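You operate a simulated robot arm through the tools that you are given. There is no shell and no other tool. Be economical: measure what you need, move in short steps, check, and stop when the job is done.

Carry out the task below with a simulated two-armed robot. There is one attempt and no reset: what you move stays moved.

Task
Take the blue fuse and leave it in the grey bin. Put the red fuse on top of the green battery. Take the grey battery and leave it on the flat red panel. Pick up the tall yellow lamp with one hand, pass it to the other hand and put it on the box side of the packing bench. Stack the green module that says "67" from the front of the low steel table on top of the green module marked "45". Fetch the blue test card and stand it on the service bench before the right dispenser. Put the blue packet from the small grey table on the front of the low steel table. Do these in any order. Set down upright: red fuse, grey battery, tall yellow lamp, blue test card.

It is judged by the outcome, as a careful person would: the job done as asked, and still so three seconds after it is handed in. It fails if anything else is knocked over, pushed out of place, dropped, spilled or broken.

Robot
Two 6-joint arms with two-finger parallel grippers on one trunk, on a base that drives. Base frame: it is fixed to the floor where the robot stands at the start and does not move with it; the origin is under the middle of the robot, x ahead of it, y to its left, z up. Readings come in mm, degrees, newtons and seconds.
The left shoulder is at the start at [-107, 177, 711], the right one opposite. With the tool pointing down near the work surface each hand reaches from about 400 to 580 mm from the robot's upright axis, wherever it stands, measured 20 degrees to its own side. Places, roughly: blue fuse [500, 0, 250]; blue packet [-7750, 2250, 750]; blue test card [-9250, 500, 750]; box side of the packing bench [-1400, -3900, 800]; flat red panel (13x17x2 cm) [-1900, -6100, 800]; front of the low steel table (21x148 cm) [-9280, 800, 620]; green battery [-250, -1750, 1000]; green module [-9250, 1250, 750]; grey battery [-500, -1750, 1000]; grey bin (15x11x6 cm) [500, 2000, 900]; red fuse [-250, -1750, 1000]; service bench before the right dispenser (22x60 cm [-7500, -1140, 720]; tall yellow lamp [-500, -1750, 1000]. Payload 1.57 kg a hand.
The tool frame of a hand sits at the grasp point between the pads (the TCP): z along the fingers, y along the line on which they close. The tips reach 30 mm beyond it. Largest opening 80 mm; finger width 17, thickness 12; the body of the gripper, 40 by 82 mm, starts 80 mm behind the TCP.
Orientation is that of the tool frame in the base frame, as a unit quaternion [w, x, y, z]. With the fingers straight down and closing along the base's y, the tool's x points along the base's -x, its y along +y and its z along -z.

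Tools
- The arms move only by the tool move_arm. It takes "left_deltas", "right_deltas" or both (then of equal length, played together; a hand with none holds still); each is a list of rows, each an object of numbers (a shift or turn left out is 0, a gripper value left out holds the last): "tx", "ty", "tz": the shift along the tool's x, y, z in mm; "rx", "ry", "rz": the turn, a rotation vector about the tool's x, y, z in degrees; "fingers": the closure, from 0 (fully open) to 1 (shut). In form: [{"tx": .., "ty": .., "tz": .., "rx": .., "ry": .., "rz": .., "fingers": ..}, ...]. A call has 1 to 10 rows; each row is the pose to reach, as a shift and turn from the pose commanded when the call began, along the tool's axes at that moment. A row lasts 0.2 s, in which the tool goes at most 50 mm and 8.6 degrees; a call with a longer step from one row to the next is refused whole, and so is a gripper value outside its range. A pose out of reach is approached as far as the arm can. The call stops where the force on the tool passes 40 N (or 10 N more than at its start, if that is more) or the arm is blocked; 0.2 s more then pass. The fingers move at their own pace (about 72 mm/s each) and stop on an object; they squeeze with about 23 N. The grip force told is the motor's: it shows also when the fingers shut on nothing. Time passes only in rows, and 0.2 s behind the last, so rows that repeat a pose let the fingers close. The reply holds the time, the measured pose of the TCP, the force on the tool along the base axes, the opening and the grip force, in the units named above and with some noise, with the torque about the TCP (base axes, N m) and any sound that the robot's microphone picked up, and new pictures: "pictures" is both (left out), scene, wrist or none (wrist: the cameras of the hands that moved).
- Cameras (640 x 400 px; columns grow to the right, rows downward): "scene" is now at [41.3, 3.5, 1421]; the picture's right is [0.04, -1.00, 0.00], its down [-0.80, -0.03, -0.60] and it looks along [0.60, 0.02, -0.80] (base axes); focal length 295 px, centre (320, 200). "left" rides on the left gripper at [72, 7, -122] in its tool frame; the picture's right is [-0.09, 1.00, 0.00], its down [-0.84, -0.08, -0.54] and it looks along [-0.54, -0.05, 0.84] (tool axes); focal length 238 px, centre (320, 200). "right" rides on the right gripper at [72, -7, -122] in its tool frame; the picture's right is [0.09, 1.00, 0.00], its down [-0.84, 0.08, -0.54] and it looks along [-0.54, 0.05, 0.84] (tool axes); focal length 238 px, centre (320, 200). There is no depth. A picture from a camera that has moved, and an enlarged one, comes with that camera's place and axes in the base frame and with its lens.
- slide_trunk(by): slides the trunk up (or, below 0, down) by that many mm; the arms and the scene camera ride with it, the base frame stays. It gives what a move gives, with no picture.
- steer(legs): drives the robot by 1 to 6 legs, each [ahead, left, turn to the left] in mm, mm and degrees, along the robot's own axes; the way and the turn of a leg run together, so that a leg with both is an arc; at most 1500 mm and 180 degrees a leg. The arms and the cameras ride along, it lands a little off, and it stops where it bumps. It gives what a move gives, and a new picture of the scene camera.
- pan_tilt(pan, tilt): turns the head with the scene camera to pan (to the left, within 143 degrees either way) and tilt (down, from -29 to 69), counted from straight ahead of the robot. It gives what a move gives, and a new picture of the scene camera.
- enlarge(camera, box): a new picture of the part [left, top, right, bottom] of that camera's present view, enlarged. No time passes.
- sign_off(): hands the job in; it is judged then, once.

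Go step by step. Nothing tells you exact positions but the pictures and the camera data: compare them with the known pose of the tool, close in by small moves and look again before you grip or let go. The budget is 217 turns and 260 pictures, counting those below and the enlarged ones. Unless the task says otherwise, let go and move clear before handing in.

The tools are called after ">>>" by a JSON object that holds its "method" and its "body". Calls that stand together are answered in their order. move_arm: Moves the arms, as the interface text tells. Its arguments: {"type":"object","properties":{"left_deltas":{"type":"array"},"right_deltas":{"type":"array"},"pictures":{"type":"string","enum":["both","scene","wrist","none"]}},"required":[]} The other tools are called the same way: slide_trunk (by) slides the trunk up or down; steer (legs) drives the base; pan_tilt (pan, tilt) turns the head that bears the scene camera; enlarge (camera, box) takes an enlarged picture of a part of a camera's view; sign_off () hands the job in.

At the start:

```text
time: 0.0
left_tcp_pos: [564.6, 194.9, 1000.0]
left_ee_rot: [0.001, 0.0, 1.0, 0.0]
left_force: [-0.4, 0.6, 0.0]
left_torque: [0.01, 0.0, 0.01]
left_finger_gap: 80.0
left_grasp_force: 0.1
right_tcp_pos: [375.6, -173.5, 1000.0]
right_ee_rot: [-0.001, -0.001, 1.0, 0.0]
right_force: [-0.1, -0.1, -0.3]
right_torque: [0.02, 0.04, -0.02]
right_finger_gap: 80.0
right_grasp_force: 0.0
trunk travel left (down, up): [-151.0, 177.0]
robot x, y, heading: [2.6, 1.2, 0.1]
head pan, tilt: [2.2, 53.4]
```

scene: 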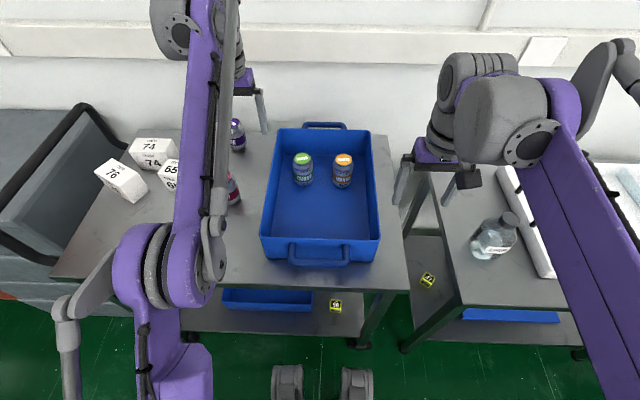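
right: 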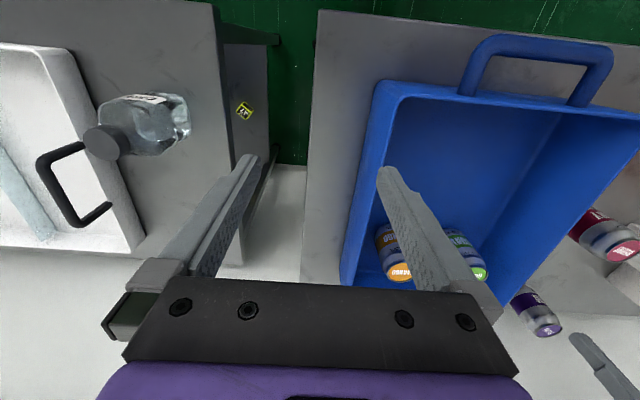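
left: 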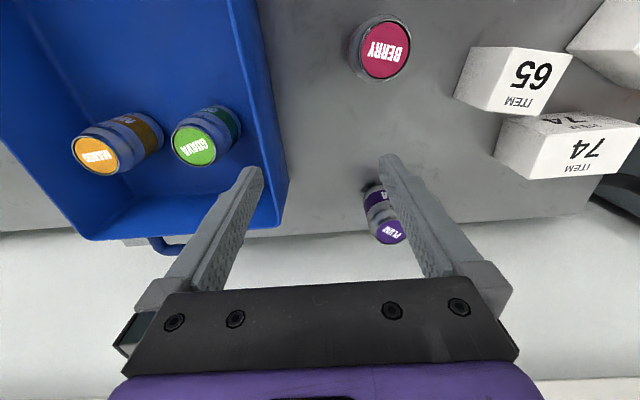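

I see a bench ahead with a blue tray and a lower shelf; the blue fuse should be on the lower shelf around z 250. I'll look closer at it first.

>>> {"method": "enlarge", "body": {"camera": "scene", "box": [180, 260, 460, 400]}}

>>> {"method": "pan_tilt", "body": {"pan": 0, "tilt": 69}}

```text
2.29 times, centred on (320, 330) of scene
camera zoom: at [41.3, 3.5, 1421.0], right [0.04, -1.0, 0.0], down [-0.8, -0.03, -0.6], along [0.6, 0.02, -0.8], focal length 674 px, centre (320, -97)
```

zoom: 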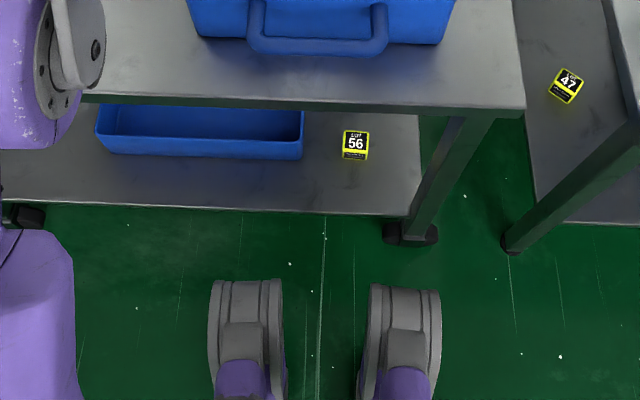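

```text
time: 0.8
left_tcp_pos: [562.4, 195.2, 998.9]
left_ee_rot: [0.001, 0.0, 1.0, 0.0]
left_force: [0.2, -0.4, -0.1]
left_torque: [0.0, 0.02, 0.01]
left_finger_gap: 79.7
left_grasp_force: 0.0
right_tcp_pos: [374.9, -172.5, 1001.2]
right_ee_rot: [0.001, 0.0, 1.0, 0.0]
right_force: [-0.7, -0.5, -0.7]
right_torque: [0.0, 0.01, 0.0]
right_finger_gap: 80.2
right_grasp_force: 0.1
trunk travel left (down, up): [-151.0, 177.0]
robot x, y, heading: [0.8, 0.4, 0.0]
head pan, tilt: [0.0, 68.8]
camera scene: at [23.5, 0.7, 1403.5], right [0.0, -1.0, 0.0], down [-0.93, 0.0, -0.36], along [0.36, 0.0, -0.93], focal length 295 px, centre (320, 200)
```

scene: 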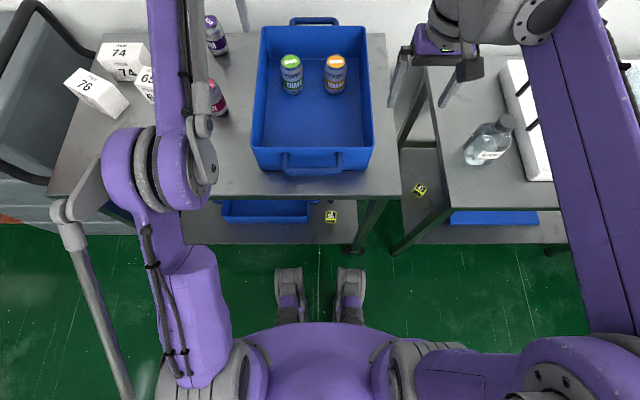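

The lower shelf is largely hidden under the top. I'll back off and look at it at a shallower angle.

>>> {"method": "steer", "body": {"legs": [[-900, 0, 0]]}}

>>> {"method": "pan_tilt", "body": {"pan": 0, "tilt": 38}}

```text
time: 5.6
left_tcp_pos: [-355.0, 196.0, 999.4]
left_ee_rot: [0.001, -0.01, 1.0, 0.0]
left_force: [0.3, 0.3, 0.4]
left_torque: [0.04, 0.01, 0.01]
left_finger_gap: 80.0
left_grasp_force: 0.1
right_tcp_pos: [-533.4, -174.8, 1000.3]
right_ee_rot: [0.0, -0.01, 1.0, 0.0]
right_force: [-0.6, 0.1, 0.2]
right_torque: [-0.03, -0.03, 0.01]
right_finger_gap: 80.0
right_grasp_force: 0.1
trunk travel left (down, up): [-151.0, 177.0]
robot x, y, heading: [-910.0, -8.5, 0.9]
head pan, tilt: [0.0, 68.8]
camera scene: at [-890.5, -7.4, 1403.5], right [0.02, -1.0, 0.0], down [-0.93, -0.02, -0.36], along [0.36, 0.01, -0.93], focal length 295 px, centre (320, 200)
```

scene: 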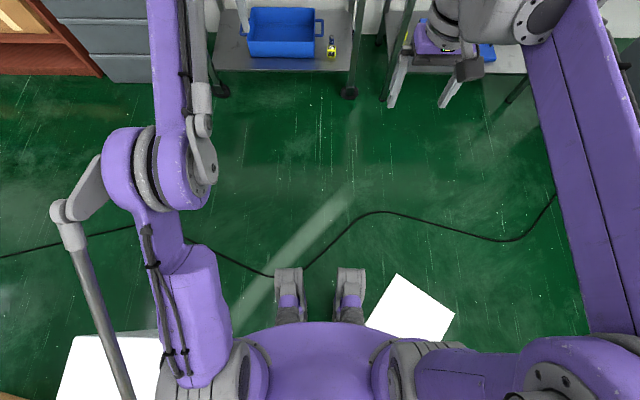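

```text
time: 6.5
left_tcp_pos: [-355.7, 197.3, 1000.4]
left_ee_rot: [0.001, -0.009, 1.0, 0.0]
left_force: [0.2, 0.6, -0.6]
left_torque: [0.05, -0.02, 0.02]
left_finger_gap: 80.0
left_grasp_force: 0.1
right_tcp_pos: [-534.2, -174.2, 999.6]
right_ee_rot: [0.0, -0.009, 1.0, 0.0]
right_force: [-0.4, 0.3, 0.8]
right_torque: [-0.01, -0.02, -0.02]
right_finger_gap: 79.8
right_grasp_force: 0.0
trunk travel left (down, up): [-151.0, 177.0]
robot x, y, heading: [-915.2, -6.8, 1.3]
head pan, tilt: [0.0, 38.0]
camera scene: at [-859.9, -6.9, 1442.5], right [0.02, -1.0, 0.0], down [-0.62, -0.01, -0.79], along [0.79, 0.01, -0.62], focal length 295 px, centre (320, 200)
```

scene: 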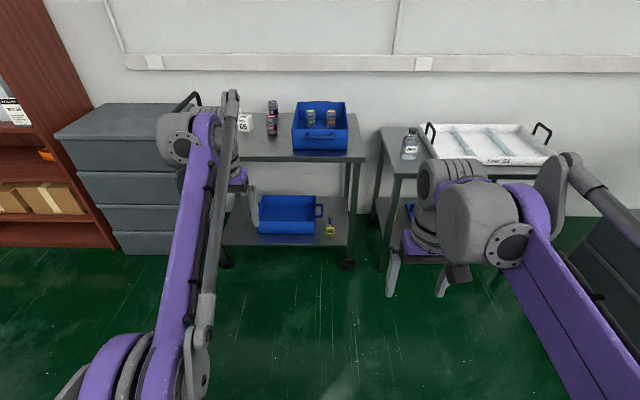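

>>> {"method": "enlarge", "body": {"camera": "scene", "box": [200, 160, 440, 290]}}

>>> {"method": "pan_tilt", "body": {"pan": 60, "tilt": 25}}

>>> {"method": "pan_tilt", "body": {"pan": -75, "tilt": 25}}

```text
2.67 times, centred on (320, 225) of scene
camera zoom: at [-859.9, -6.9, 1442.5], right [0.02, -1.0, 0.0], down [-0.62, -0.01, -0.79], along [0.79, 0.01, -0.62], focal length 787 px, centre (320, 133)
```

zoom: 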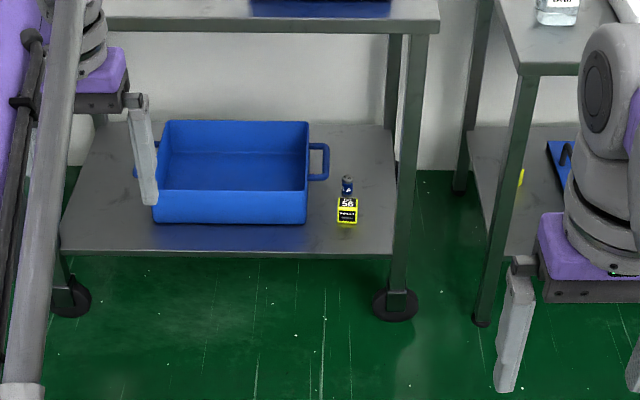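

```text
time: 7.8
left_tcp_pos: [-352.8, 197.6, 1000.5]
left_ee_rot: [0.0, -0.009, 1.0, 0.0]
left_force: [0.1, -0.1, 0.0]
left_torque: [-0.04, -0.03, -0.02]
left_finger_gap: 80.1
left_grasp_force: 0.1
right_tcp_pos: [-533.3, -174.8, 1000.7]
right_ee_rot: [0.0, -0.01, 1.0, 0.0]
right_force: [-0.7, -0.4, -0.3]
right_torque: [0.01, -0.01, 0.0]
right_finger_gap: 80.1
right_grasp_force: 0.0
trunk travel left (down, up): [-151.0, 177.0]
robot x, y, heading: [-914.6, -8.4, 1.3]
head pan, tilt: [60.0, 25.0]
camera scene: at [-901.5, 72.1, 1462.9], right [0.87, -0.48, 0.0], down [-0.2, -0.37, -0.91], along [0.44, 0.79, -0.42], focal length 295 px, centre (320, 200)
```

scene: 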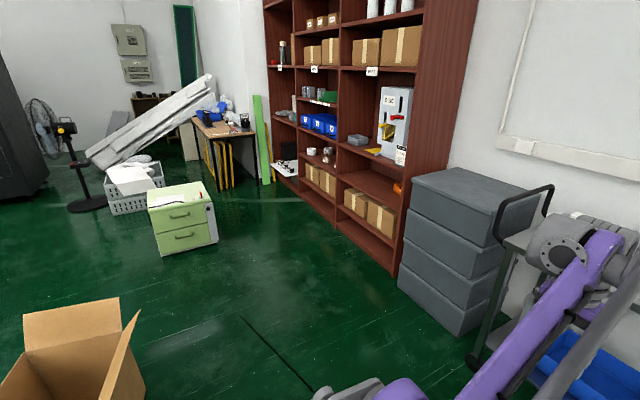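

```text
time: 10.0
left_tcp_pos: [-354.6, 196.9, 1000.0]
left_ee_rot: [0.001, -0.01, 1.0, 0.0]
left_force: [-0.6, 0.0, -0.4]
left_torque: [-0.02, 0.01, 0.0]
left_finger_gap: 79.6
left_grasp_force: 0.2
right_tcp_pos: [-535.0, -175.2, 1000.9]
right_ee_rot: [0.0, -0.01, 1.0, -0.001]
right_force: [0.1, -0.1, 0.8]
right_torque: [0.04, 0.02, -0.01]
right_finger_gap: 80.3
right_grasp_force: 0.0
trunk travel left (down, up): [-151.0, 177.0]
robot x, y, heading: [-909.1, -9.9, 0.9]
head pan, tilt: [-75.0, 25.0]
camera scene: at [-920.6, -97.0, 1462.9], right [-0.96, -0.28, 0.0], down [-0.12, 0.41, -0.91], along [0.25, -0.87, -0.42], focal length 295 px, centre (320, 200)
```

scene: 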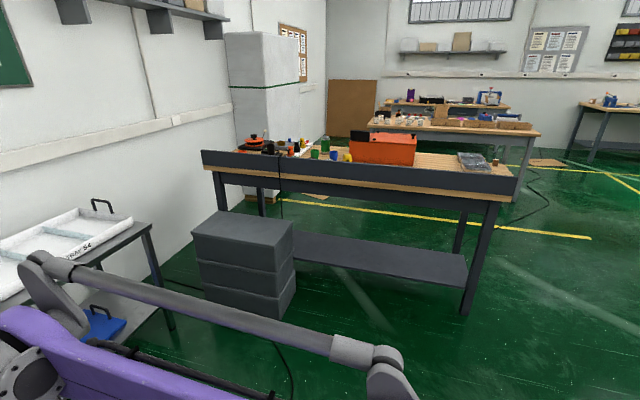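

The blue fuse stands behind the "56" cube on the lower shelf, around [475,-48,240]. I'll fold the left arm, tilt the right gripper forward and return standing further left.

>>> {"method": "move_arm", "body": {"left_deltas": [{"tx": 40, "tz": -20}, {"tx": 80, "tz": -40}, {"tx": 120, "tz": -60}, {"tx": 150, "tz": -80}, {"tx": 150, "tz": -100}], "right_deltas": [{"ry": -8}, {"ry": -16}, {"ry": -24}, {"ry": -32}, {"ry": -40}], "pictures": "none"}}

>>> {"method": "pan_tilt", "body": {"pan": 0, "tilt": 50}}

>>> {"method": "steer", "body": {"legs": [[740, 118, -1]]}}

```text
time: 11.2
left_tcp_pos: [-503.2, 193.4, 1098.7]
left_ee_rot: [0.0, -0.01, 1.0, 0.0]
left_force: [0.3, 0.2, 0.9]
left_torque: [0.01, -0.04, 0.03]
left_finger_gap: 80.0
left_grasp_force: 0.1
right_tcp_pos: [-534.6, -173.5, 1001.2]
right_ee_rot: [0.343, -0.009, 0.939, 0.003]
right_force: [-0.2, 0.1, -0.1]
right_torque: [0.01, -0.01, 0.02]
right_finger_gap: 79.9
right_grasp_force: 0.1
trunk travel left (down, up): [-151.0, 177.0]
robot x, y, heading: [-914.0, -8.1, 1.2]
head pan, tilt: [-75.0, 25.0]
```

```text
time: 12.7
left_tcp_pos: [-504.0, 192.9, 1098.6]
left_ee_rot: [0.0, -0.009, 1.0, 0.0]
left_force: [0.5, -0.6, -0.1]
left_torque: [0.02, 0.0, -0.05]
left_finger_gap: 79.9
left_grasp_force: 0.2
right_tcp_pos: [-534.9, -174.7, 1000.6]
right_ee_rot: [0.342, -0.009, 0.94, 0.003]
right_force: [-0.1, -0.8, 0.2]
right_torque: [-0.02, -0.01, -0.02]
right_finger_gap: 79.9
right_grasp_force: 0.1
trunk travel left (down, up): [-151.0, 177.0]
robot x, y, heading: [-910.7, -8.2, 1.0]
head pan, tilt: [0.0, 50.0]
camera scene: at [-869.1, -7.1, 1425.4], right [0.02, -1.0, 0.0], down [-0.77, -0.01, -0.64], along [0.64, 0.01, -0.77], focal length 295 px, centre (320, 200)
```

scene: 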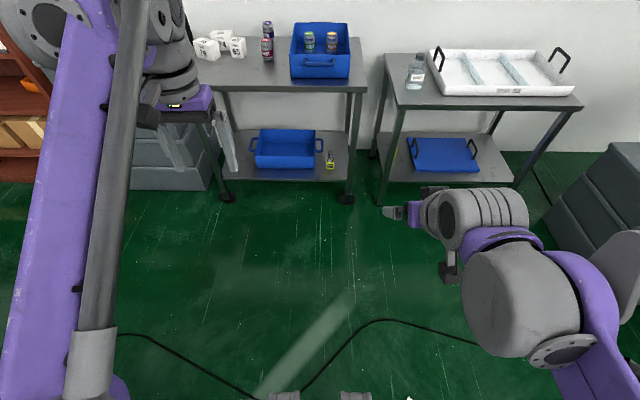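

```text
time: 16.8
left_tcp_pos: [241.3, 313.0, 1098.6]
left_ee_rot: [0.0, -0.001, 1.0, 0.001]
left_force: [-0.2, 0.3, 0.2]
left_torque: [-0.04, 0.03, 0.0]
left_finger_gap: 80.2
left_grasp_force: 0.0
right_tcp_pos: [202.9, -53.9, 1001.2]
right_ee_rot: [0.342, 0.0, 0.94, 0.0]
right_force: [0.3, 0.0, -1.2]
right_torque: [-0.01, 0.0, -0.01]
right_finger_gap: 79.8
right_grasp_force: 0.0
trunk travel left (down, up): [-151.0, 177.0]
robot x, y, heading: [-172.6, 119.3, -0.0]
head pan, tilt: [0.0, 50.0]
camera scene: at [-128.8, 118.6, 1425.4], right [0.0, -1.0, 0.0], down [-0.77, 0.0, -0.64], along [0.64, 0.0, -0.77], focal length 295 px, centre (320, 200)
```

scene: 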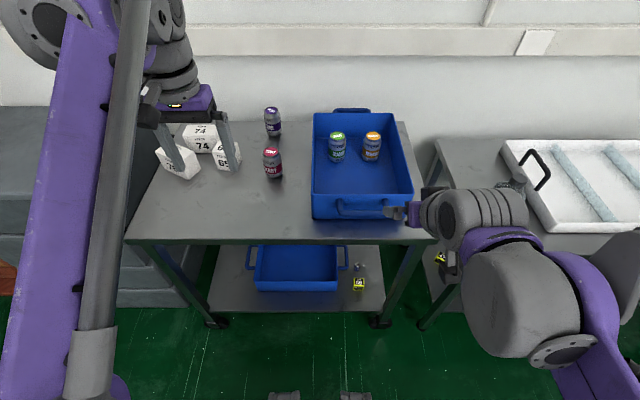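

The drive was accurate. Now I lower the right hand in front of the bench.

>>> {"method": "move_arm", "body": {"right_deltas": [{"tx": 31, "tz": 37}, {"tx": 62, "tz": 74}, {"tx": 93, "tz": 111}, {"tx": 124, "tz": 148}, {"tx": 155, "tz": 185}, {"tx": 186, "tz": 222}, {"tx": 217, "tz": 259}, {"tx": 248, "tz": 296}, {"tx": 279, "tz": 333}, {"tx": 310, "tz": 370}], "pictures": "none"}}

>>> {"method": "move_arm", "body": {"right_deltas": [{"tx": 31, "tz": 37}, {"tx": 62, "tz": 74}, {"tx": 93, "tz": 111}], "pictures": "both"}}

```text
time: 18.9
left_tcp_pos: [240.1, 311.6, 1098.6]
left_ee_rot: [0.0, -0.002, 1.0, 0.0]
left_force: [-1.2, -0.1, 0.1]
left_torque: [0.0, -0.02, -0.06]
left_finger_gap: 80.0
left_grasp_force: 0.1
right_tcp_pos: [270.4, -52.1, 575.6]
right_ee_rot: [0.341, -0.001, 0.94, 0.001]
right_force: [-0.2, 0.4, -0.4]
right_torque: [0.02, 0.02, 0.0]
right_finger_gap: 79.9
right_grasp_force: 0.0
right hand out of reach, approached as far as the arm can: row 8, 9, 10
trunk travel left (down, up): [-151.0, 177.0]
robot x, y, heading: [-170.7, 117.1, -0.1]
head pan, tilt: [0.0, 50.0]
```

```text
time: 19.8
left_tcp_pos: [240.9, 313.8, 1098.5]
left_ee_rot: [0.0, -0.001, 1.0, 0.001]
left_force: [0.4, -0.5, -0.2]
left_torque: [0.02, -0.02, -0.02]
left_finger_gap: 80.0
left_grasp_force: 0.0
right_tcp_pos: [334.1, -50.2, 451.0]
right_ee_rot: [0.34, -0.001, 0.94, 0.0]
right_force: [0.6, 0.5, -0.6]
right_torque: [-0.03, 0.01, 0.01]
right_finger_gap: 80.2
right_grasp_force: 0.1
right hand out of reach, approached as far as the arm can: row 1, 2, 3
trunk travel left (down, up): [-151.0, 177.0]
robot x, y, heading: [-178.8, 115.4, -0.0]
head pan, tilt: [0.0, 50.0]
camera scene: at [-128.1, 118.3, 1425.4], right [0.0, -1.0, 0.0], down [-0.77, 0.0, -0.64], along [0.64, 0.0, -0.77], focal length 295 px, centre (320, 200)
camera right: at [199.2, -58.4, 497.6], right [-0.07, 1.0, -0.06], down [0.3, 0.08, 0.95], along [0.95, 0.05, -0.3], focal length 238 px, centre (320, 200)
```

scene: 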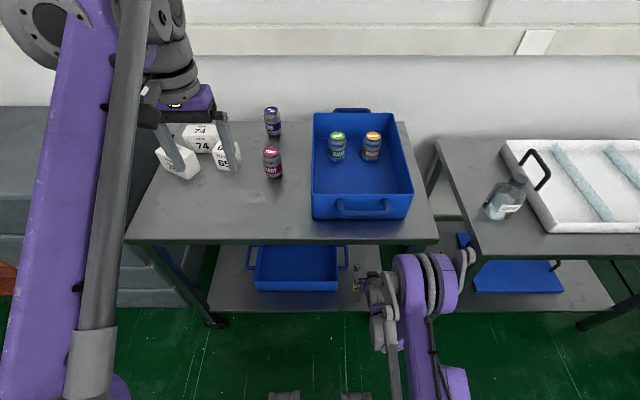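
right: 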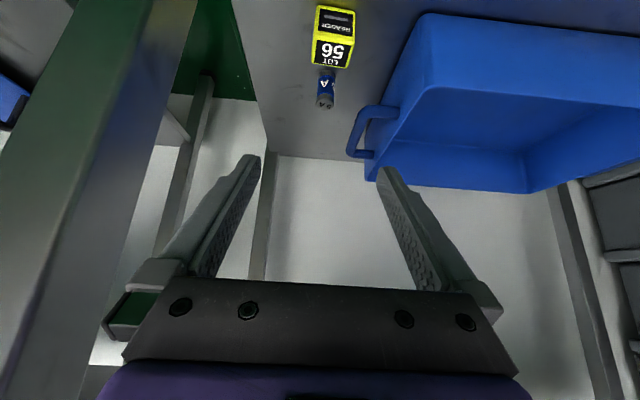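

The fuse is at about [476,-45], the "56" cube in front of it at x≈399. I'll lower the trunk and look again.

>>> {"method": "slide_trunk", "body": {"by": -120}}

>>> {"method": "move_arm", "body": {"right_deltas": [{"fingers": 0.3}, {"fingers": 0.3}], "pictures": "wrist"}}

```text
time: 21.2
left_tcp_pos: [239.0, 312.9, 979.3]
left_ee_rot: [0.001, -0.001, 1.0, -0.001]
left_force: [0.6, 0.2, -0.8]
left_torque: [0.0, -0.03, -0.01]
left_finger_gap: 80.0
left_grasp_force: 0.0
right_tcp_pos: [330.8, -51.5, 331.0]
right_ee_rot: [0.343, 0.0, 0.939, 0.0]
right_force: [0.2, 0.3, 0.4]
right_torque: [-0.01, 0.02, -0.01]
right_finger_gap: 80.0
right_grasp_force: 0.1
trunk travel left (down, up): [-31.0, 297.0]
robot x, y, heading: [-171.7, 117.1, -0.3]
head pan, tilt: [0.0, 50.0]
```

```text
time: 21.9
left_tcp_pos: [240.1, 312.3, 979.4]
left_ee_rot: [0.0, -0.001, 1.0, 0.0]
left_force: [-0.1, 0.2, -0.2]
left_torque: [-0.02, 0.01, -0.03]
left_finger_gap: 79.8
left_grasp_force: 0.0
right_tcp_pos: [331.3, -51.2, 328.9]
right_ee_rot: [0.343, 0.0, 0.939, 0.0]
right_force: [-0.4, 0.7, -0.4]
right_torque: [-0.02, -0.01, 0.02]
right_finger_gap: 55.9
right_grasp_force: 0.1
trunk travel left (down, up): [-31.0, 297.0]
robot x, y, heading: [-175.4, 117.5, 0.0]
head pan, tilt: [0.0, 50.0]
camera right: at [197.2, -59.1, 376.1], right [-0.07, 1.0, -0.06], down [0.29, 0.08, 0.95], along [0.95, 0.05, -0.3], focal length 238 px, centre (320, 200)
```

right: 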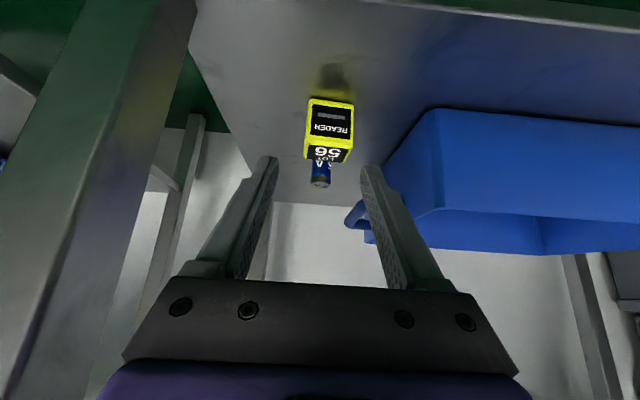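

Triangulating: fuse top at [478,-46,265], shelf z≈219, cube 56 spans x 382–428. I approach along the tool axis over the cube.

>>> {"method": "move_arm", "body": {"right_deltas": [{"tx": -30, "tz": 25, "ty": 5}, {"tx": -65, "tz": 52, "ty": 5}, {"tx": -65, "tz": 80, "ty": 5}, {"tx": -65, "tz": 105, "ty": 5}, {"tx": -65, "tz": 105, "ty": 5}], "pictures": "wrist"}}

```text
time: 23.1
left_tcp_pos: [240.4, 312.4, 978.4]
left_ee_rot: [0.0, -0.001, 1.0, 0.0]
left_force: [-0.1, 0.8, 0.2]
left_torque: [-0.02, 0.0, -0.03]
left_finger_gap: 80.2
left_grasp_force: 0.0
right_tcp_pos: [450.7, -49.0, 290.8]
right_ee_rot: [0.342, 0.0, 0.94, 0.0]
right_force: [-0.1, -1.1, 0.7]
right_torque: [-0.01, -0.01, 0.02]
right_finger_gap: 56.1
right_grasp_force: 0.0
trunk travel left (down, up): [-31.0, 297.0]
robot x, y, heading: [-176.7, 116.8, 0.0]
head pan, tilt: [0.0, 50.0]
camera right: at [316.6, -55.5, 337.3], right [-0.07, 1.0, -0.06], down [0.29, 0.08, 0.95], along [0.95, 0.05, -0.3], focal length 238 px, centre (320, 200)
```

right: 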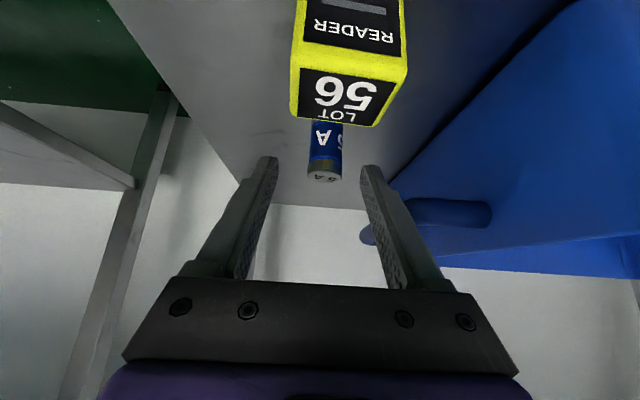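

Fuse lies between the fingers, about 3 mm to the left. I advance 45 mm and close.

>>> {"method": "move_arm", "body": {"right_deltas": [{"tx": 1, "tz": 22, "ty": 3}, {"tx": 2, "tz": 45, "ty": 3}, {"tx": 2, "tz": 45, "ty": 3}, {"tx": 2, "tz": 45, "ty": 3, "fingers": 0.85}, {"tx": 2, "tz": 45, "ty": 3, "fingers": 0.85}, {"tx": 2, "tz": 45, "ty": 3, "fingers": 0.85}], "pictures": "wrist"}}

```text
time: 24.4
left_tcp_pos: [240.8, 311.5, 978.8]
left_ee_rot: [0.0, -0.001, 1.0, 0.0]
left_force: [-0.8, -0.4, 0.3]
left_torque: [-0.03, -0.01, 0.02]
left_finger_gap: 79.8
left_grasp_force: 0.1
right_tcp_pos: [474.0, -44.8, 255.9]
right_ee_rot: [0.342, 0.0, 0.94, -0.001]
right_force: [0.2, -0.3, -1.3]
right_torque: [-0.02, 0.0, 0.03]
right_finger_gap: 24.4
right_grasp_force: 23.0
trunk travel left (down, up): [-31.0, 297.0]
robot x, y, heading: [-173.6, 117.9, 0.1]
head pan, tilt: [0.0, 50.0]
camera right: at [340.5, -51.1, 303.0], right [-0.07, 1.0, -0.06], down [0.29, 0.08, 0.95], along [0.95, 0.05, -0.3], focal length 238 px, centre (320, 200)
```

right: 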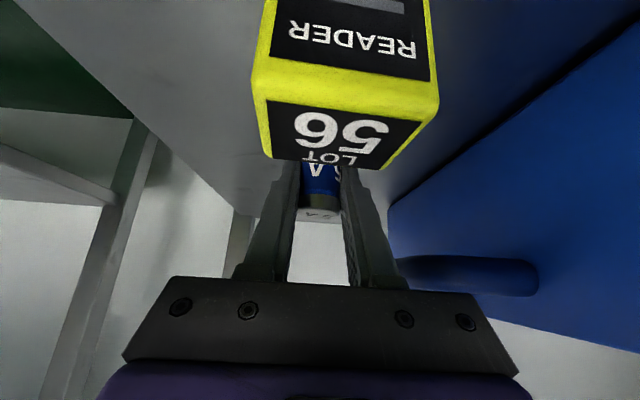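

Fuse gripped (24 mm). Lift straight up, then withdraw.

>>> {"method": "move_arm", "body": {"right_deltas": [{"tx": -20, "tz": -23}, {"tx": -40, "tz": -46}, {"tx": -58, "tz": -69}], "pictures": "wrist"}}

>>> {"method": "steer", "body": {"legs": [[-500, 0, 0]]}}

```text
time: 25.2
left_tcp_pos: [241.1, 312.3, 978.7]
left_ee_rot: [0.001, 0.0, 1.0, 0.0]
left_force: [-0.6, -0.3, 0.5]
left_torque: [0.01, -0.01, 0.0]
left_finger_gap: 80.1
left_grasp_force: 0.0
right_tcp_pos: [474.2, -45.8, 342.4]
right_ee_rot: [0.342, 0.0, 0.94, 0.001]
right_force: [-0.4, 0.3, -0.4]
right_torque: [-0.01, -0.01, 0.03]
right_finger_gap: 11.8
right_grasp_force: 0.1
trunk travel left (down, up): [-31.0, 297.0]
robot x, y, heading: [-174.3, 117.4, -0.1]
head pan, tilt: [0.0, 50.0]
camera right: at [340.9, -52.2, 388.6], right [-0.07, 1.0, -0.06], down [0.29, 0.08, 0.95], along [0.95, 0.05, -0.3], focal length 238 px, centre (320, 200)
```

right: 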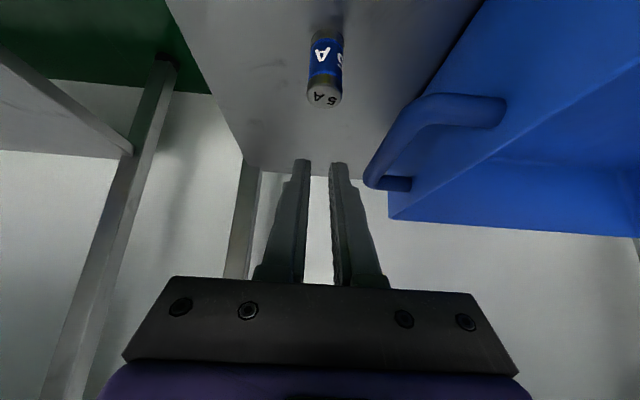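

```text
time: 28.2
left_tcp_pos: [-263.4, 313.0, 979.4]
left_ee_rot: [0.001, -0.003, 1.0, 0.0]
left_force: [-0.5, -0.2, -0.3]
left_torque: [0.03, 0.0, 0.05]
left_finger_gap: 79.8
left_grasp_force: 0.0
right_tcp_pos: [-26.6, -43.5, 342.7]
right_ee_rot: [0.343, -0.003, 0.939, 0.001]
right_force: [-0.2, -0.6, -0.3]
right_torque: [0.05, -0.01, -0.01]
right_finger_gap: 11.9
right_grasp_force: 0.0
trunk travel left (down, up): [-31.0, 297.0]
robot x, y, heading: [-675.0, 112.1, 0.2]
head pan, tilt: [0.0, 50.0]
camera scene: at [-594.6, 117.2, 1296.2], right [0.01, -1.0, 0.0], down [-0.77, -0.01, -0.64], along [0.64, 0.0, -0.77], focal length 295 px, centre (320, 200)
```

scene: 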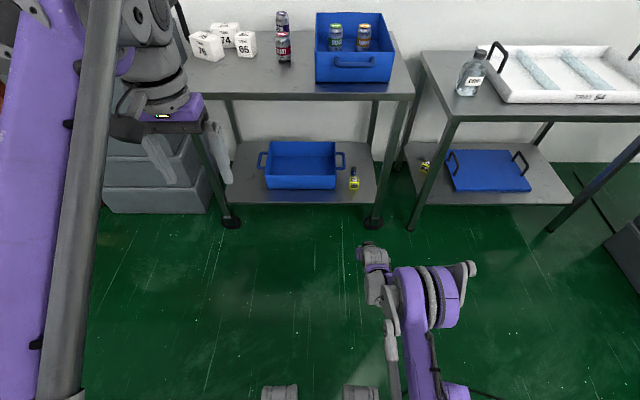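

The fuse slipped out and still stands in place. I'll return and grip deeper with full closure, lifting slowly.

>>> {"method": "move_arm", "body": {"right_deltas": [{"fingers": 0.3}, {"fingers": 0.3}], "pictures": "none"}}

>>> {"method": "steer", "body": {"legs": [[440, 2, 0]]}}

>>> {"method": "move_arm", "body": {"right_deltas": [{"fingers": 0.3}], "pictures": "wrist"}}

```text
time: 28.8
left_tcp_pos: [-262.3, 314.0, 979.3]
left_ee_rot: [0.001, -0.004, 1.0, -0.001]
left_force: [0.6, -0.3, 0.2]
left_torque: [-0.01, 0.04, 0.0]
left_finger_gap: 79.9
left_grasp_force: 0.0
right_tcp_pos: [-25.4, -43.3, 341.6]
right_ee_rot: [0.342, -0.003, 0.94, 0.001]
right_force: [0.1, -0.2, -0.3]
right_torque: [-0.05, 0.03, -0.02]
right_finger_gap: 56.3
right_grasp_force: 0.0
trunk travel left (down, up): [-31.0, 297.0]
robot x, y, heading: [-677.7, 115.1, 0.4]
head pan, tilt: [0.0, 50.0]
```

```text
time: 31.5
left_tcp_pos: [173.1, 315.4, 979.5]
left_ee_rot: [0.0, -0.002, 1.0, 0.0]
left_force: [0.4, 0.5, -0.6]
left_torque: [0.0, -0.01, 0.02]
left_finger_gap: 80.1
left_grasp_force: 0.2
right_tcp_pos: [408.2, -41.8, 342.3]
right_ee_rot: [0.342, -0.002, 0.94, 0.001]
right_force: [-0.5, -0.2, -0.6]
right_torque: [-0.04, -0.02, -0.02]
right_finger_gap: 55.8
right_grasp_force: 0.1
trunk travel left (down, up): [-31.0, 297.0]
robot x, y, heading: [-240.2, 120.1, 0.1]
head pan, tilt: [0.0, 50.0]
camera scene: at [-159.3, 121.0, 1296.2], right [0.0, -1.0, 0.0], down [-0.77, 0.0, -0.64], along [0.64, 0.0, -0.77], focal length 295 px, centre (320, 200)
```

scene: 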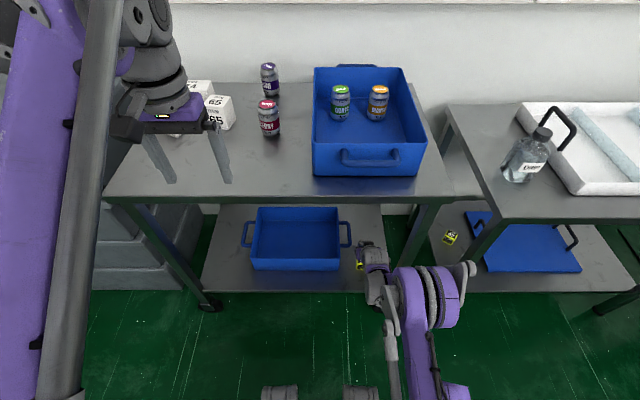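

```text
time: 31.9
left_tcp_pos: [172.2, 315.8, 977.8]
left_ee_rot: [0.001, -0.002, 1.0, 0.0]
left_force: [0.6, 0.8, 0.7]
left_torque: [-0.02, -0.01, -0.02]
left_finger_gap: 79.8
left_grasp_force: 0.0
right_tcp_pos: [406.8, -41.6, 342.2]
right_ee_rot: [0.343, -0.002, 0.94, 0.001]
right_force: [-1.4, -0.3, -0.1]
right_torque: [0.01, 0.01, 0.0]
right_finger_gap: 56.2
right_grasp_force: 0.1
trunk travel left (down, up): [-31.0, 297.0]
robot x, y, heading: [-239.1, 118.4, 0.4]
head pan, tilt: [0.0, 50.0]
camera right: at [273.7, -48.8, 388.3], right [-0.07, 1.0, -0.06], down [0.29, 0.08, 0.95], along [0.95, 0.05, -0.3], focal length 238 px, centre (320, 200)
```

right: 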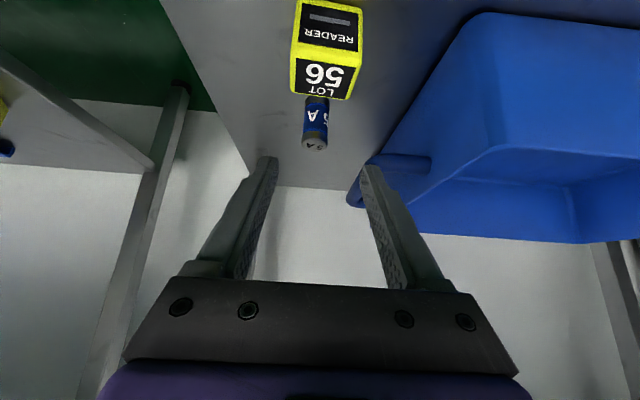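

>>> {"method": "move_arm", "body": {"right_deltas": [{"ty": -4, "tz": 40}, {"ty": -4, "tz": 80}, {"ty": -4, "tx": 1, "tz": 116}, {"ty": -4, "tx": 1, "tz": 116}, {"ty": -4, "tx": 1, "tz": 116, "fingers": 1}, {"ty": -4, "tx": 1, "tz": 116, "fingers": 1}, {"ty": -4, "tx": 1, "tz": 116, "fingers": 1}, {"ty": -4, "tx": 1, "tz": 116, "fingers": 1}], "pictures": "wrist"}}

>>> {"method": "move_arm", "body": {"right_deltas": [{"tx": -3, "tz": -4}, {"tx": -6, "tz": -8}, {"tx": -13, "tz": -15}, {"tx": -19, "tz": -23}], "pictures": "wrist"}}

```text
time: 33.7
left_tcp_pos: [172.3, 316.2, 979.0]
left_ee_rot: [0.0, -0.001, 1.0, 0.0]
left_force: [0.9, -0.3, 0.3]
left_torque: [0.0, 0.01, 0.01]
left_finger_gap: 80.2
left_grasp_force: 0.0
right_tcp_pos: [474.6, -45.5, 258.6]
right_ee_rot: [0.341, -0.002, 0.94, 0.001]
right_force: [-0.5, 0.1, -0.6]
right_torque: [0.01, -0.01, 0.02]
right_finger_gap: 24.4
right_grasp_force: 23.6
right hand out of reach, approached as far as the arm can: row 3, 4, 5, 6, 7, 8
trunk travel left (down, up): [-31.0, 297.0]
robot x, y, heading: [-240.7, 121.1, 0.2]
head pan, tilt: [0.0, 50.0]
camera right: at [340.9, -52.7, 304.4], right [-0.07, 1.0, -0.06], down [0.29, 0.08, 0.95], along [0.95, 0.05, -0.3], focal length 238 px, centre (320, 200)
```

right: 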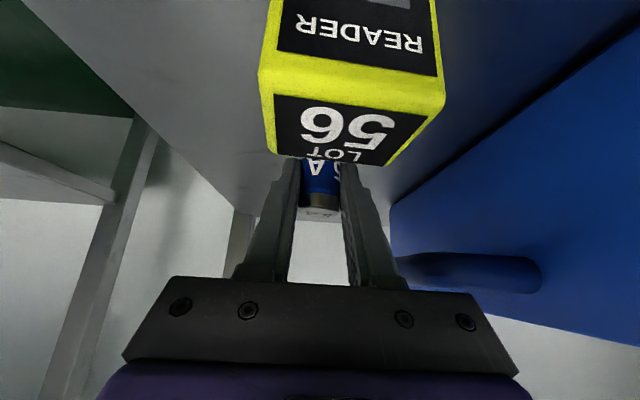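

```text
time: 34.7
left_tcp_pos: [171.7, 316.0, 979.0]
left_ee_rot: [0.001, -0.001, 1.0, 0.0]
left_force: [-0.2, 0.7, -0.5]
left_torque: [0.02, 0.0, -0.04]
left_finger_gap: 79.9
left_grasp_force: 0.1
right_tcp_pos: [475.0, -45.1, 287.9]
right_ee_rot: [0.342, -0.002, 0.94, 0.001]
right_force: [0.7, -0.1, -0.4]
right_torque: [-0.02, -0.02, 0.0]
right_finger_gap: 24.3
right_grasp_force: 22.8
trunk travel left (down, up): [-31.0, 297.0]
robot x, y, heading: [-237.9, 119.2, 0.5]
head pan, tilt: [0.0, 50.0]
camera right: at [341.0, -53.0, 334.5], right [-0.07, 1.0, -0.06], down [0.29, 0.08, 0.95], along [0.95, 0.05, -0.3], focal length 238 px, centre (320, 200)
```

right: 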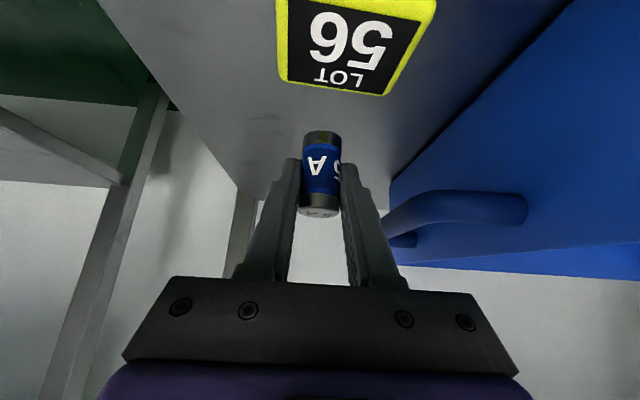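

The fuse is firmly held. Lift, withdraw and look at the shelf with the grey bin.

>>> {"method": "move_arm", "body": {"right_deltas": [{"tx": -19, "tz": -23}, {"tx": -38, "tz": -46}], "pictures": "none"}}

>>> {"method": "steer", "body": {"legs": [[-360, 0, 0], [0, 1000, 0]]}}

>>> {"method": "slide_trunk", "body": {"by": 120}}

>>> {"method": "pan_tilt", "body": {"pan": 35, "tilt": 30}}

```text
time: 35.3
left_tcp_pos: [172.5, 315.9, 979.0]
left_ee_rot: [0.002, -0.002, 1.0, 0.0]
left_force: [-0.5, -0.3, 0.6]
left_torque: [0.0, -0.02, -0.01]
left_finger_gap: 79.9
left_grasp_force: 0.1
right_tcp_pos: [475.0, -44.6, 346.2]
right_ee_rot: [0.342, -0.002, 0.94, 0.001]
right_force: [-0.1, -0.7, -0.2]
right_torque: [0.0, 0.0, -0.01]
right_finger_gap: 24.5
right_grasp_force: 23.0
trunk travel left (down, up): [-31.0, 297.0]
robot x, y, heading: [-240.5, 121.2, 0.3]
head pan, tilt: [0.0, 50.0]
```

```text
time: 46.4
left_tcp_pos: [-190.0, 1332.0, 978.2]
left_ee_rot: [0.0, -0.003, 1.0, 0.0]
left_force: [0.4, -0.1, 0.8]
left_torque: [0.01, -0.01, 0.01]
left_finger_gap: 80.1
left_grasp_force: 0.1
right_tcp_pos: [114.6, 970.4, 345.9]
right_ee_rot: [0.342, -0.002, 0.94, 0.001]
right_force: [0.0, 0.2, -0.4]
right_torque: [0.0, 0.01, -0.02]
right_finger_gap: 24.2
right_grasp_force: 22.9
trunk travel left (down, up): [-31.0, 297.0]
robot x, y, heading: [-608.2, 1137.9, 0.4]
head pan, tilt: [0.0, 50.0]
camera scene: at [-522.1, 1138.1, 1296.2], right [0.0, -1.0, 0.0], down [-0.77, 0.0, -0.64], along [0.64, 0.0, -0.77], focal length 295 px, centre (320, 200)
```

scene: 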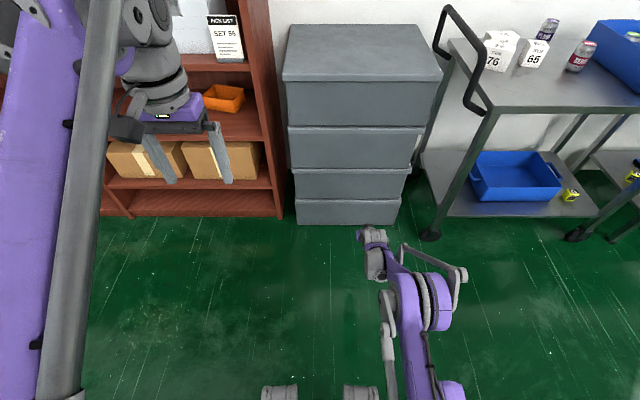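

```text
time: 47.9
left_tcp_pos: [-191.8, 1333.0, 1099.1]
left_ee_rot: [0.0, -0.003, 1.0, 0.001]
left_force: [-0.6, 0.2, -0.2]
left_torque: [-0.01, -0.03, -0.06]
left_finger_gap: 80.1
left_grasp_force: 0.1
right_tcp_pos: [114.6, 971.9, 466.2]
right_ee_rot: [0.342, -0.003, 0.94, 0.001]
right_force: [0.9, 0.2, -1.1]
right_torque: [0.03, 0.0, 0.02]
right_finger_gap: 24.4
right_grasp_force: 22.7
trunk travel left (down, up): [-151.0, 177.0]
robot x, y, heading: [-603.6, 1135.9, 0.4]
head pan, tilt: [0.0, 50.0]
```

```text
time: 48.9
left_tcp_pos: [-191.3, 1333.3, 1098.0]
left_ee_rot: [0.0, -0.002, 1.0, 0.0]
left_force: [0.6, 0.6, -0.4]
left_torque: [0.0, -0.02, 0.0]
left_finger_gap: 79.7
left_grasp_force: 0.1
right_tcp_pos: [114.3, 971.3, 466.5]
right_ee_rot: [0.342, -0.003, 0.94, 0.002]
right_force: [0.0, 0.4, 0.7]
right_torque: [0.01, -0.01, -0.03]
right_finger_gap: 24.5
right_grasp_force: 23.6
trunk travel left (down, up): [-151.0, 177.0]
robot x, y, heading: [-604.8, 1135.4, 0.1]
head pan, tilt: [35.0, 30.0]
camera scene: at [-562.5, 1189.7, 1454.9], right [0.58, -0.82, 0.0], down [-0.41, -0.29, -0.87], along [0.71, 0.5, -0.5], focal length 295 px, centre (320, 200)
```

scene: 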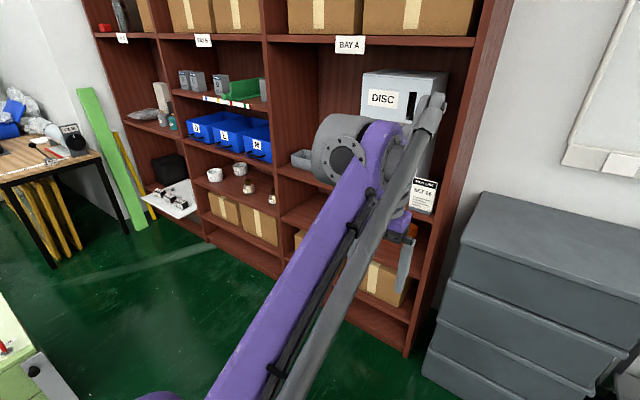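

The grey bin is visible at about [519,2062] on the shelf (z≈870). I raise the trunk and right arm, then move in front of it.

>>> {"method": "slide_trunk", "body": {"by": 150}}

>>> {"method": "move_arm", "body": {"right_deltas": [{"tx": -8, "tz": -49}, {"tx": -17, "tz": -98}, {"tx": -25, "tz": -147}, {"tx": -34, "tz": -196}, {"tx": -42, "tz": -245}, {"tx": -51, "tz": -294}, {"tx": -59, "tz": -343}, {"tx": -68, "tz": -392}, {"tx": -76, "tz": -441}, {"tx": -85, "tz": -490}], "pictures": "none"}}

>>> {"method": "steer", "body": {"legs": [[350, 0, 0], [0, 1085, 0]]}}

>>> {"method": "pan_tilt", "body": {"pan": -10, "tilt": 40}}

```text
time: 50.7
left_tcp_pos: [-191.1, 1332.8, 1248.9]
left_ee_rot: [0.001, -0.002, 1.0, 0.001]
left_force: [0.5, -0.8, 0.1]
left_torque: [0.02, -0.03, -0.02]
left_finger_gap: 79.9
left_grasp_force: 0.0
right_tcp_pos: [114.6, 971.5, 615.4]
right_ee_rot: [0.342, -0.003, 0.94, 0.002]
right_force: [-0.4, 0.1, -0.3]
right_torque: [-0.02, -0.01, 0.03]
right_finger_gap: 24.2
right_grasp_force: 23.1
trunk travel left (down, up): [-301.0, 27.0]
robot x, y, heading: [-602.3, 1137.5, 0.4]
head pan, tilt: [35.0, 30.0]
```

```text
time: 52.9
left_tcp_pos: [-191.5, 1333.8, 1248.6]
left_ee_rot: [0.001, -0.002, 1.0, 0.0]
left_force: [-0.2, 0.0, 0.2]
left_torque: [-0.04, -0.02, 0.0]
left_finger_gap: 79.6
left_grasp_force: 0.1
right_tcp_pos: [-135.6, 966.7, 1047.1]
right_ee_rot: [0.343, -0.002, 0.939, 0.001]
right_force: [-0.6, 0.0, 0.0]
right_torque: [0.02, -0.04, 0.01]
right_finger_gap: 24.5
right_grasp_force: 23.1
trunk travel left (down, up): [-301.0, 27.0]
robot x, y, heading: [-602.5, 1137.6, 0.1]
head pan, tilt: [35.0, 30.0]
```

```text
time: 64.6
left_tcp_pos: [141.7, 2433.3, 1249.3]
left_ee_rot: [0.0, -0.008, 1.0, -0.001]
left_force: [-0.1, 0.2, -0.5]
left_torque: [0.01, -0.02, 0.02]
left_finger_gap: 79.7
left_grasp_force: 0.1
right_tcp_pos: [201.1, 2068.3, 1044.6]
right_ee_rot: [0.342, -0.007, 0.94, 0.003]
right_force: [0.2, -1.2, 0.6]
right_torque: [-0.02, -0.01, 0.02]
right_finger_gap: 24.4
right_grasp_force: 23.0
trunk travel left (down, up): [-301.0, 27.0]
robot x, y, heading: [-269.1, 2231.8, 0.9]
head pan, tilt: [35.0, 30.0]
camera scene: at [-238.9, 2285.9, 1608.0], right [0.59, -0.81, 0.0], down [-0.41, -0.29, -0.87], along [0.7, 0.51, -0.5], focal length 295 px, centre (320, 200)
```

scene: 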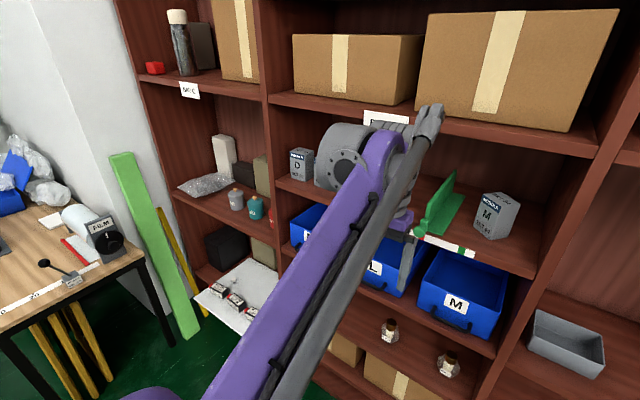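

```text
time: 65.7
left_tcp_pos: [140.3, 2433.2, 1248.6]
left_ee_rot: [0.002, -0.008, 1.0, 0.0]
left_force: [-0.4, -0.4, -0.9]
left_torque: [-0.02, -0.01, 0.0]
left_finger_gap: 80.0
left_grasp_force: 0.2
right_tcp_pos: [202.1, 2067.6, 1044.9]
right_ee_rot: [0.342, -0.007, 0.94, 0.002]
right_force: [-0.3, 0.1, 0.4]
right_torque: [0.01, 0.01, -0.03]
right_finger_gap: 24.3
right_grasp_force: 23.3
trunk travel left (down, up): [-301.0, 27.0]
robot x, y, heading: [-271.4, 2232.9, 0.8]
head pan, tilt: [-10.0, 40.0]
camera scene: at [-228.3, 2219.5, 1592.6], right [-0.16, -0.99, 0.0], down [-0.63, 0.1, -0.77], along [0.76, -0.12, -0.64], focal length 295 px, centre (320, 200)
```

scene: 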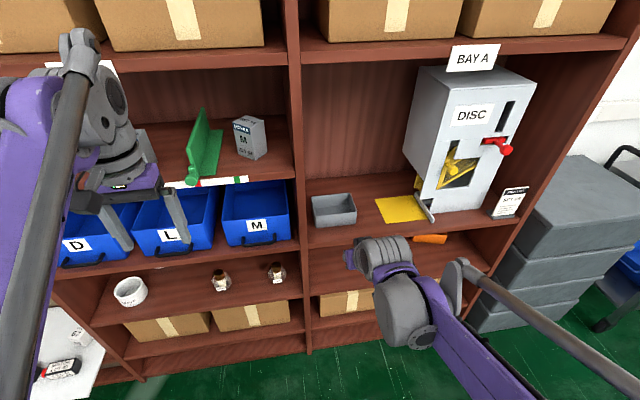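

Bin centre is about [545,2048]. Drive in and view with the wrist camera.

>>> {"method": "steer", "body": {"legs": [[160, -28, -0.8]]}}

>>> {"method": "move_arm", "body": {"right_deltas": [{"tx": 0}], "pictures": "wrist"}}

```text
time: 67.2
left_tcp_pos: [301.2, 2400.8, 1248.4]
left_ee_rot: [0.001, -0.001, 1.0, 0.0]
left_force: [0.2, 0.2, -1.0]
left_torque: [0.02, 0.05, -0.03]
left_finger_gap: 80.0
left_grasp_force: 0.1
right_tcp_pos: [356.8, 2034.4, 1044.1]
right_ee_rot: [0.342, 0.0, 0.94, 0.0]
right_force: [-0.7, 0.2, -0.7]
right_torque: [0.02, -0.01, -0.01]
right_finger_gap: 24.1
right_grasp_force: 22.7
trunk travel left (down, up): [-301.0, 27.0]
robot x, y, heading: [-110.4, 2204.1, 0.1]
head pan, tilt: [-10.0, 40.0]
camera scene: at [-70.8, 2191.8, 1592.5], right [-0.17, -0.98, 0.0], down [-0.63, 0.11, -0.77], along [0.75, -0.13, -0.64], focal length 295 px, centre (320, 200)
```

scene: 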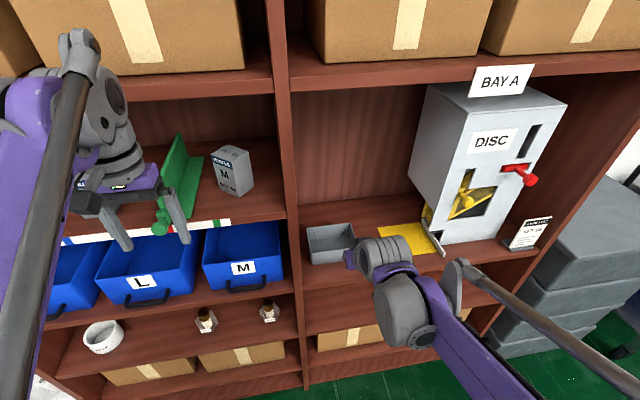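

```text
time: 67.6
left_tcp_pos: [301.1, 2400.7, 1248.8]
left_ee_rot: [0.001, 0.0, 1.0, 0.001]
left_force: [0.2, 0.4, 0.1]
left_torque: [-0.01, -0.03, 0.04]
left_finger_gap: 80.0
left_grasp_force: 0.1
right_tcp_pos: [355.5, 2035.0, 1045.4]
right_ee_rot: [0.342, -0.001, 0.94, 0.0]
right_force: [0.4, 0.7, -0.6]
right_torque: [-0.01, -0.02, -0.01]
right_finger_gap: 24.3
right_grasp_force: 22.7
trunk travel left (down, up): [-301.0, 27.0]
robot x, y, heading: [-115.2, 2210.0, 0.1]
head pan, tilt: [-10.0, 40.0]
camera right: at [221.6, 2027.4, 1091.3], right [-0.07, 1.0, -0.06], down [0.29, 0.08, 0.95], along [0.95, 0.05, -0.3], focal length 238 px, centre (320, 200)
```

right: 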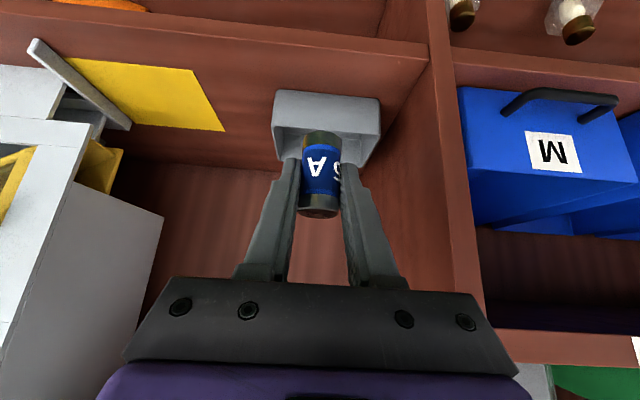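

Bin: x 508–620, y≈2052, rim z≈895, floor ≈840. Move the fuse above it, then lower.

>>> {"method": "move_arm", "body": {"right_deltas": [{"tx": -20, "tz": 39, "ty": 3}, {"tx": -39, "tz": 78, "ty": 6}, {"tx": -59, "tz": 116, "ty": 9}, {"tx": -79, "tz": 155, "ty": 12}, {"tx": -98, "tz": 194, "ty": 15}, {"tx": -98, "tz": 194, "ty": 15}], "pictures": "wrist"}}

```text
time: 69.0
left_tcp_pos: [300.3, 2399.9, 1249.0]
left_ee_rot: [0.001, -0.001, 1.0, 0.0]
left_force: [0.3, -0.2, 0.3]
left_torque: [0.0, 0.01, -0.01]
left_finger_gap: 80.2
left_grasp_force: 0.1
right_tcp_pos: [559.3, 2048.3, 960.5]
right_ee_rot: [0.343, -0.001, 0.939, 0.0]
right_force: [0.5, -0.6, -0.1]
right_torque: [-0.03, -0.04, -0.03]
right_finger_gap: 24.2
right_grasp_force: 22.9
trunk travel left (down, up): [-301.0, 27.0]
robot x, y, heading: [-115.5, 2208.4, 0.3]
head pan, tilt: [-10.0, 40.0]
camera right: at [424.1, 2042.6, 1007.2], right [-0.07, 1.0, -0.06], down [0.29, 0.08, 0.95], along [0.95, 0.05, -0.3], focal length 238 px, centre (320, 200)
```

right: 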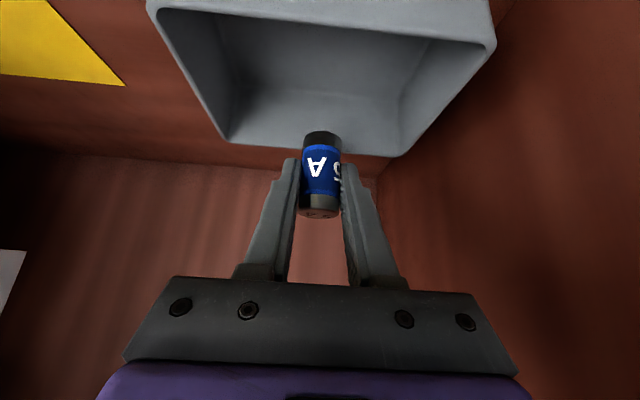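

Centred above the bin. Lower 68 mm.

>>> {"method": "move_arm", "body": {"right_deltas": [{"tx": 15, "tz": 18}, {"tx": 30, "tz": 36}, {"tx": 44, "tz": 52}, {"tx": 44, "tz": 52}], "pictures": "wrist"}}

```text
time: 70.0
left_tcp_pos: [301.1, 2400.5, 1248.1]
left_ee_rot: [0.002, 0.0, 1.0, 0.0]
left_force: [-0.1, 0.7, 0.2]
left_torque: [0.0, 0.03, 0.0]
left_finger_gap: 80.3
left_grasp_force: 0.1
right_tcp_pos: [556.7, 2049.0, 891.0]
right_ee_rot: [0.342, -0.001, 0.94, 0.001]
right_force: [0.4, 0.2, 0.2]
right_torque: [0.01, -0.01, 0.01]
right_finger_gap: 24.1
right_grasp_force: 22.6
trunk travel left (down, up): [-301.0, 27.0]
robot x, y, heading: [-113.1, 2205.4, 0.1]
head pan, tilt: [-10.0, 40.0]
camera right: at [422.6, 2043.3, 938.2], right [-0.07, 1.0, -0.06], down [0.29, 0.08, 0.95], along [0.95, 0.05, -0.3], focal length 238 px, centre (320, 200)
```

right: 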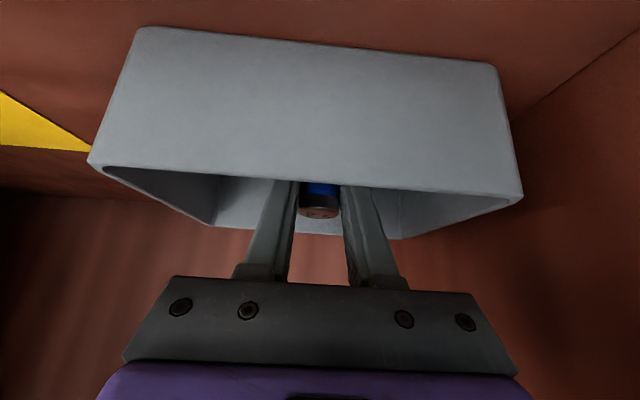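

>>> {"method": "move_arm", "body": {"right_deltas": [{"tx": 2, "tz": 3}, {"tx": 4, "tz": 5}, {"tx": 4, "tz": 5, "fingers": 0.45}, {"tx": 4, "tz": 5, "fingers": 0.45}, {"tx": -20, "tz": -25, "fingers": 0.45}, {"tx": -45, "tz": -55, "fingers": 0.45}, {"tx": -60, "tz": -80, "fingers": 0.45}], "pictures": "wrist"}}

```text
time: 71.6
left_tcp_pos: [300.9, 2400.4, 1248.6]
left_ee_rot: [0.001, -0.001, 1.0, 0.0]
left_force: [0.2, -0.3, -0.4]
left_torque: [0.01, 0.03, -0.01]
left_finger_gap: 80.1
left_grasp_force: 0.1
right_tcp_pos: [551.7, 2047.3, 990.5]
right_ee_rot: [0.342, 0.0, 0.94, 0.0]
right_force: [0.4, -0.2, -0.2]
right_torque: [0.0, 0.01, -0.01]
right_finger_gap: 43.9
right_grasp_force: 0.1
trunk travel left (down, up): [-301.0, 27.0]
robot x, y, heading: [-108.8, 2205.5, 0.3]
head pan, tilt: [-10.0, 40.0]
camera right: at [418.8, 2041.8, 1036.3], right [-0.07, 1.0, -0.06], down [0.29, 0.08, 0.95], along [0.95, 0.05, -0.3], focal length 238 px, centre (320, 200)
```

right: 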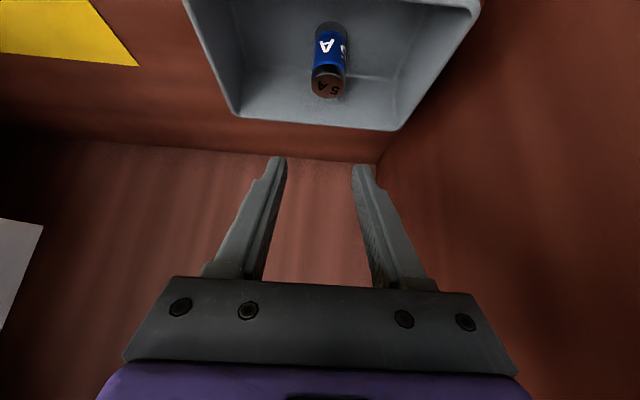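

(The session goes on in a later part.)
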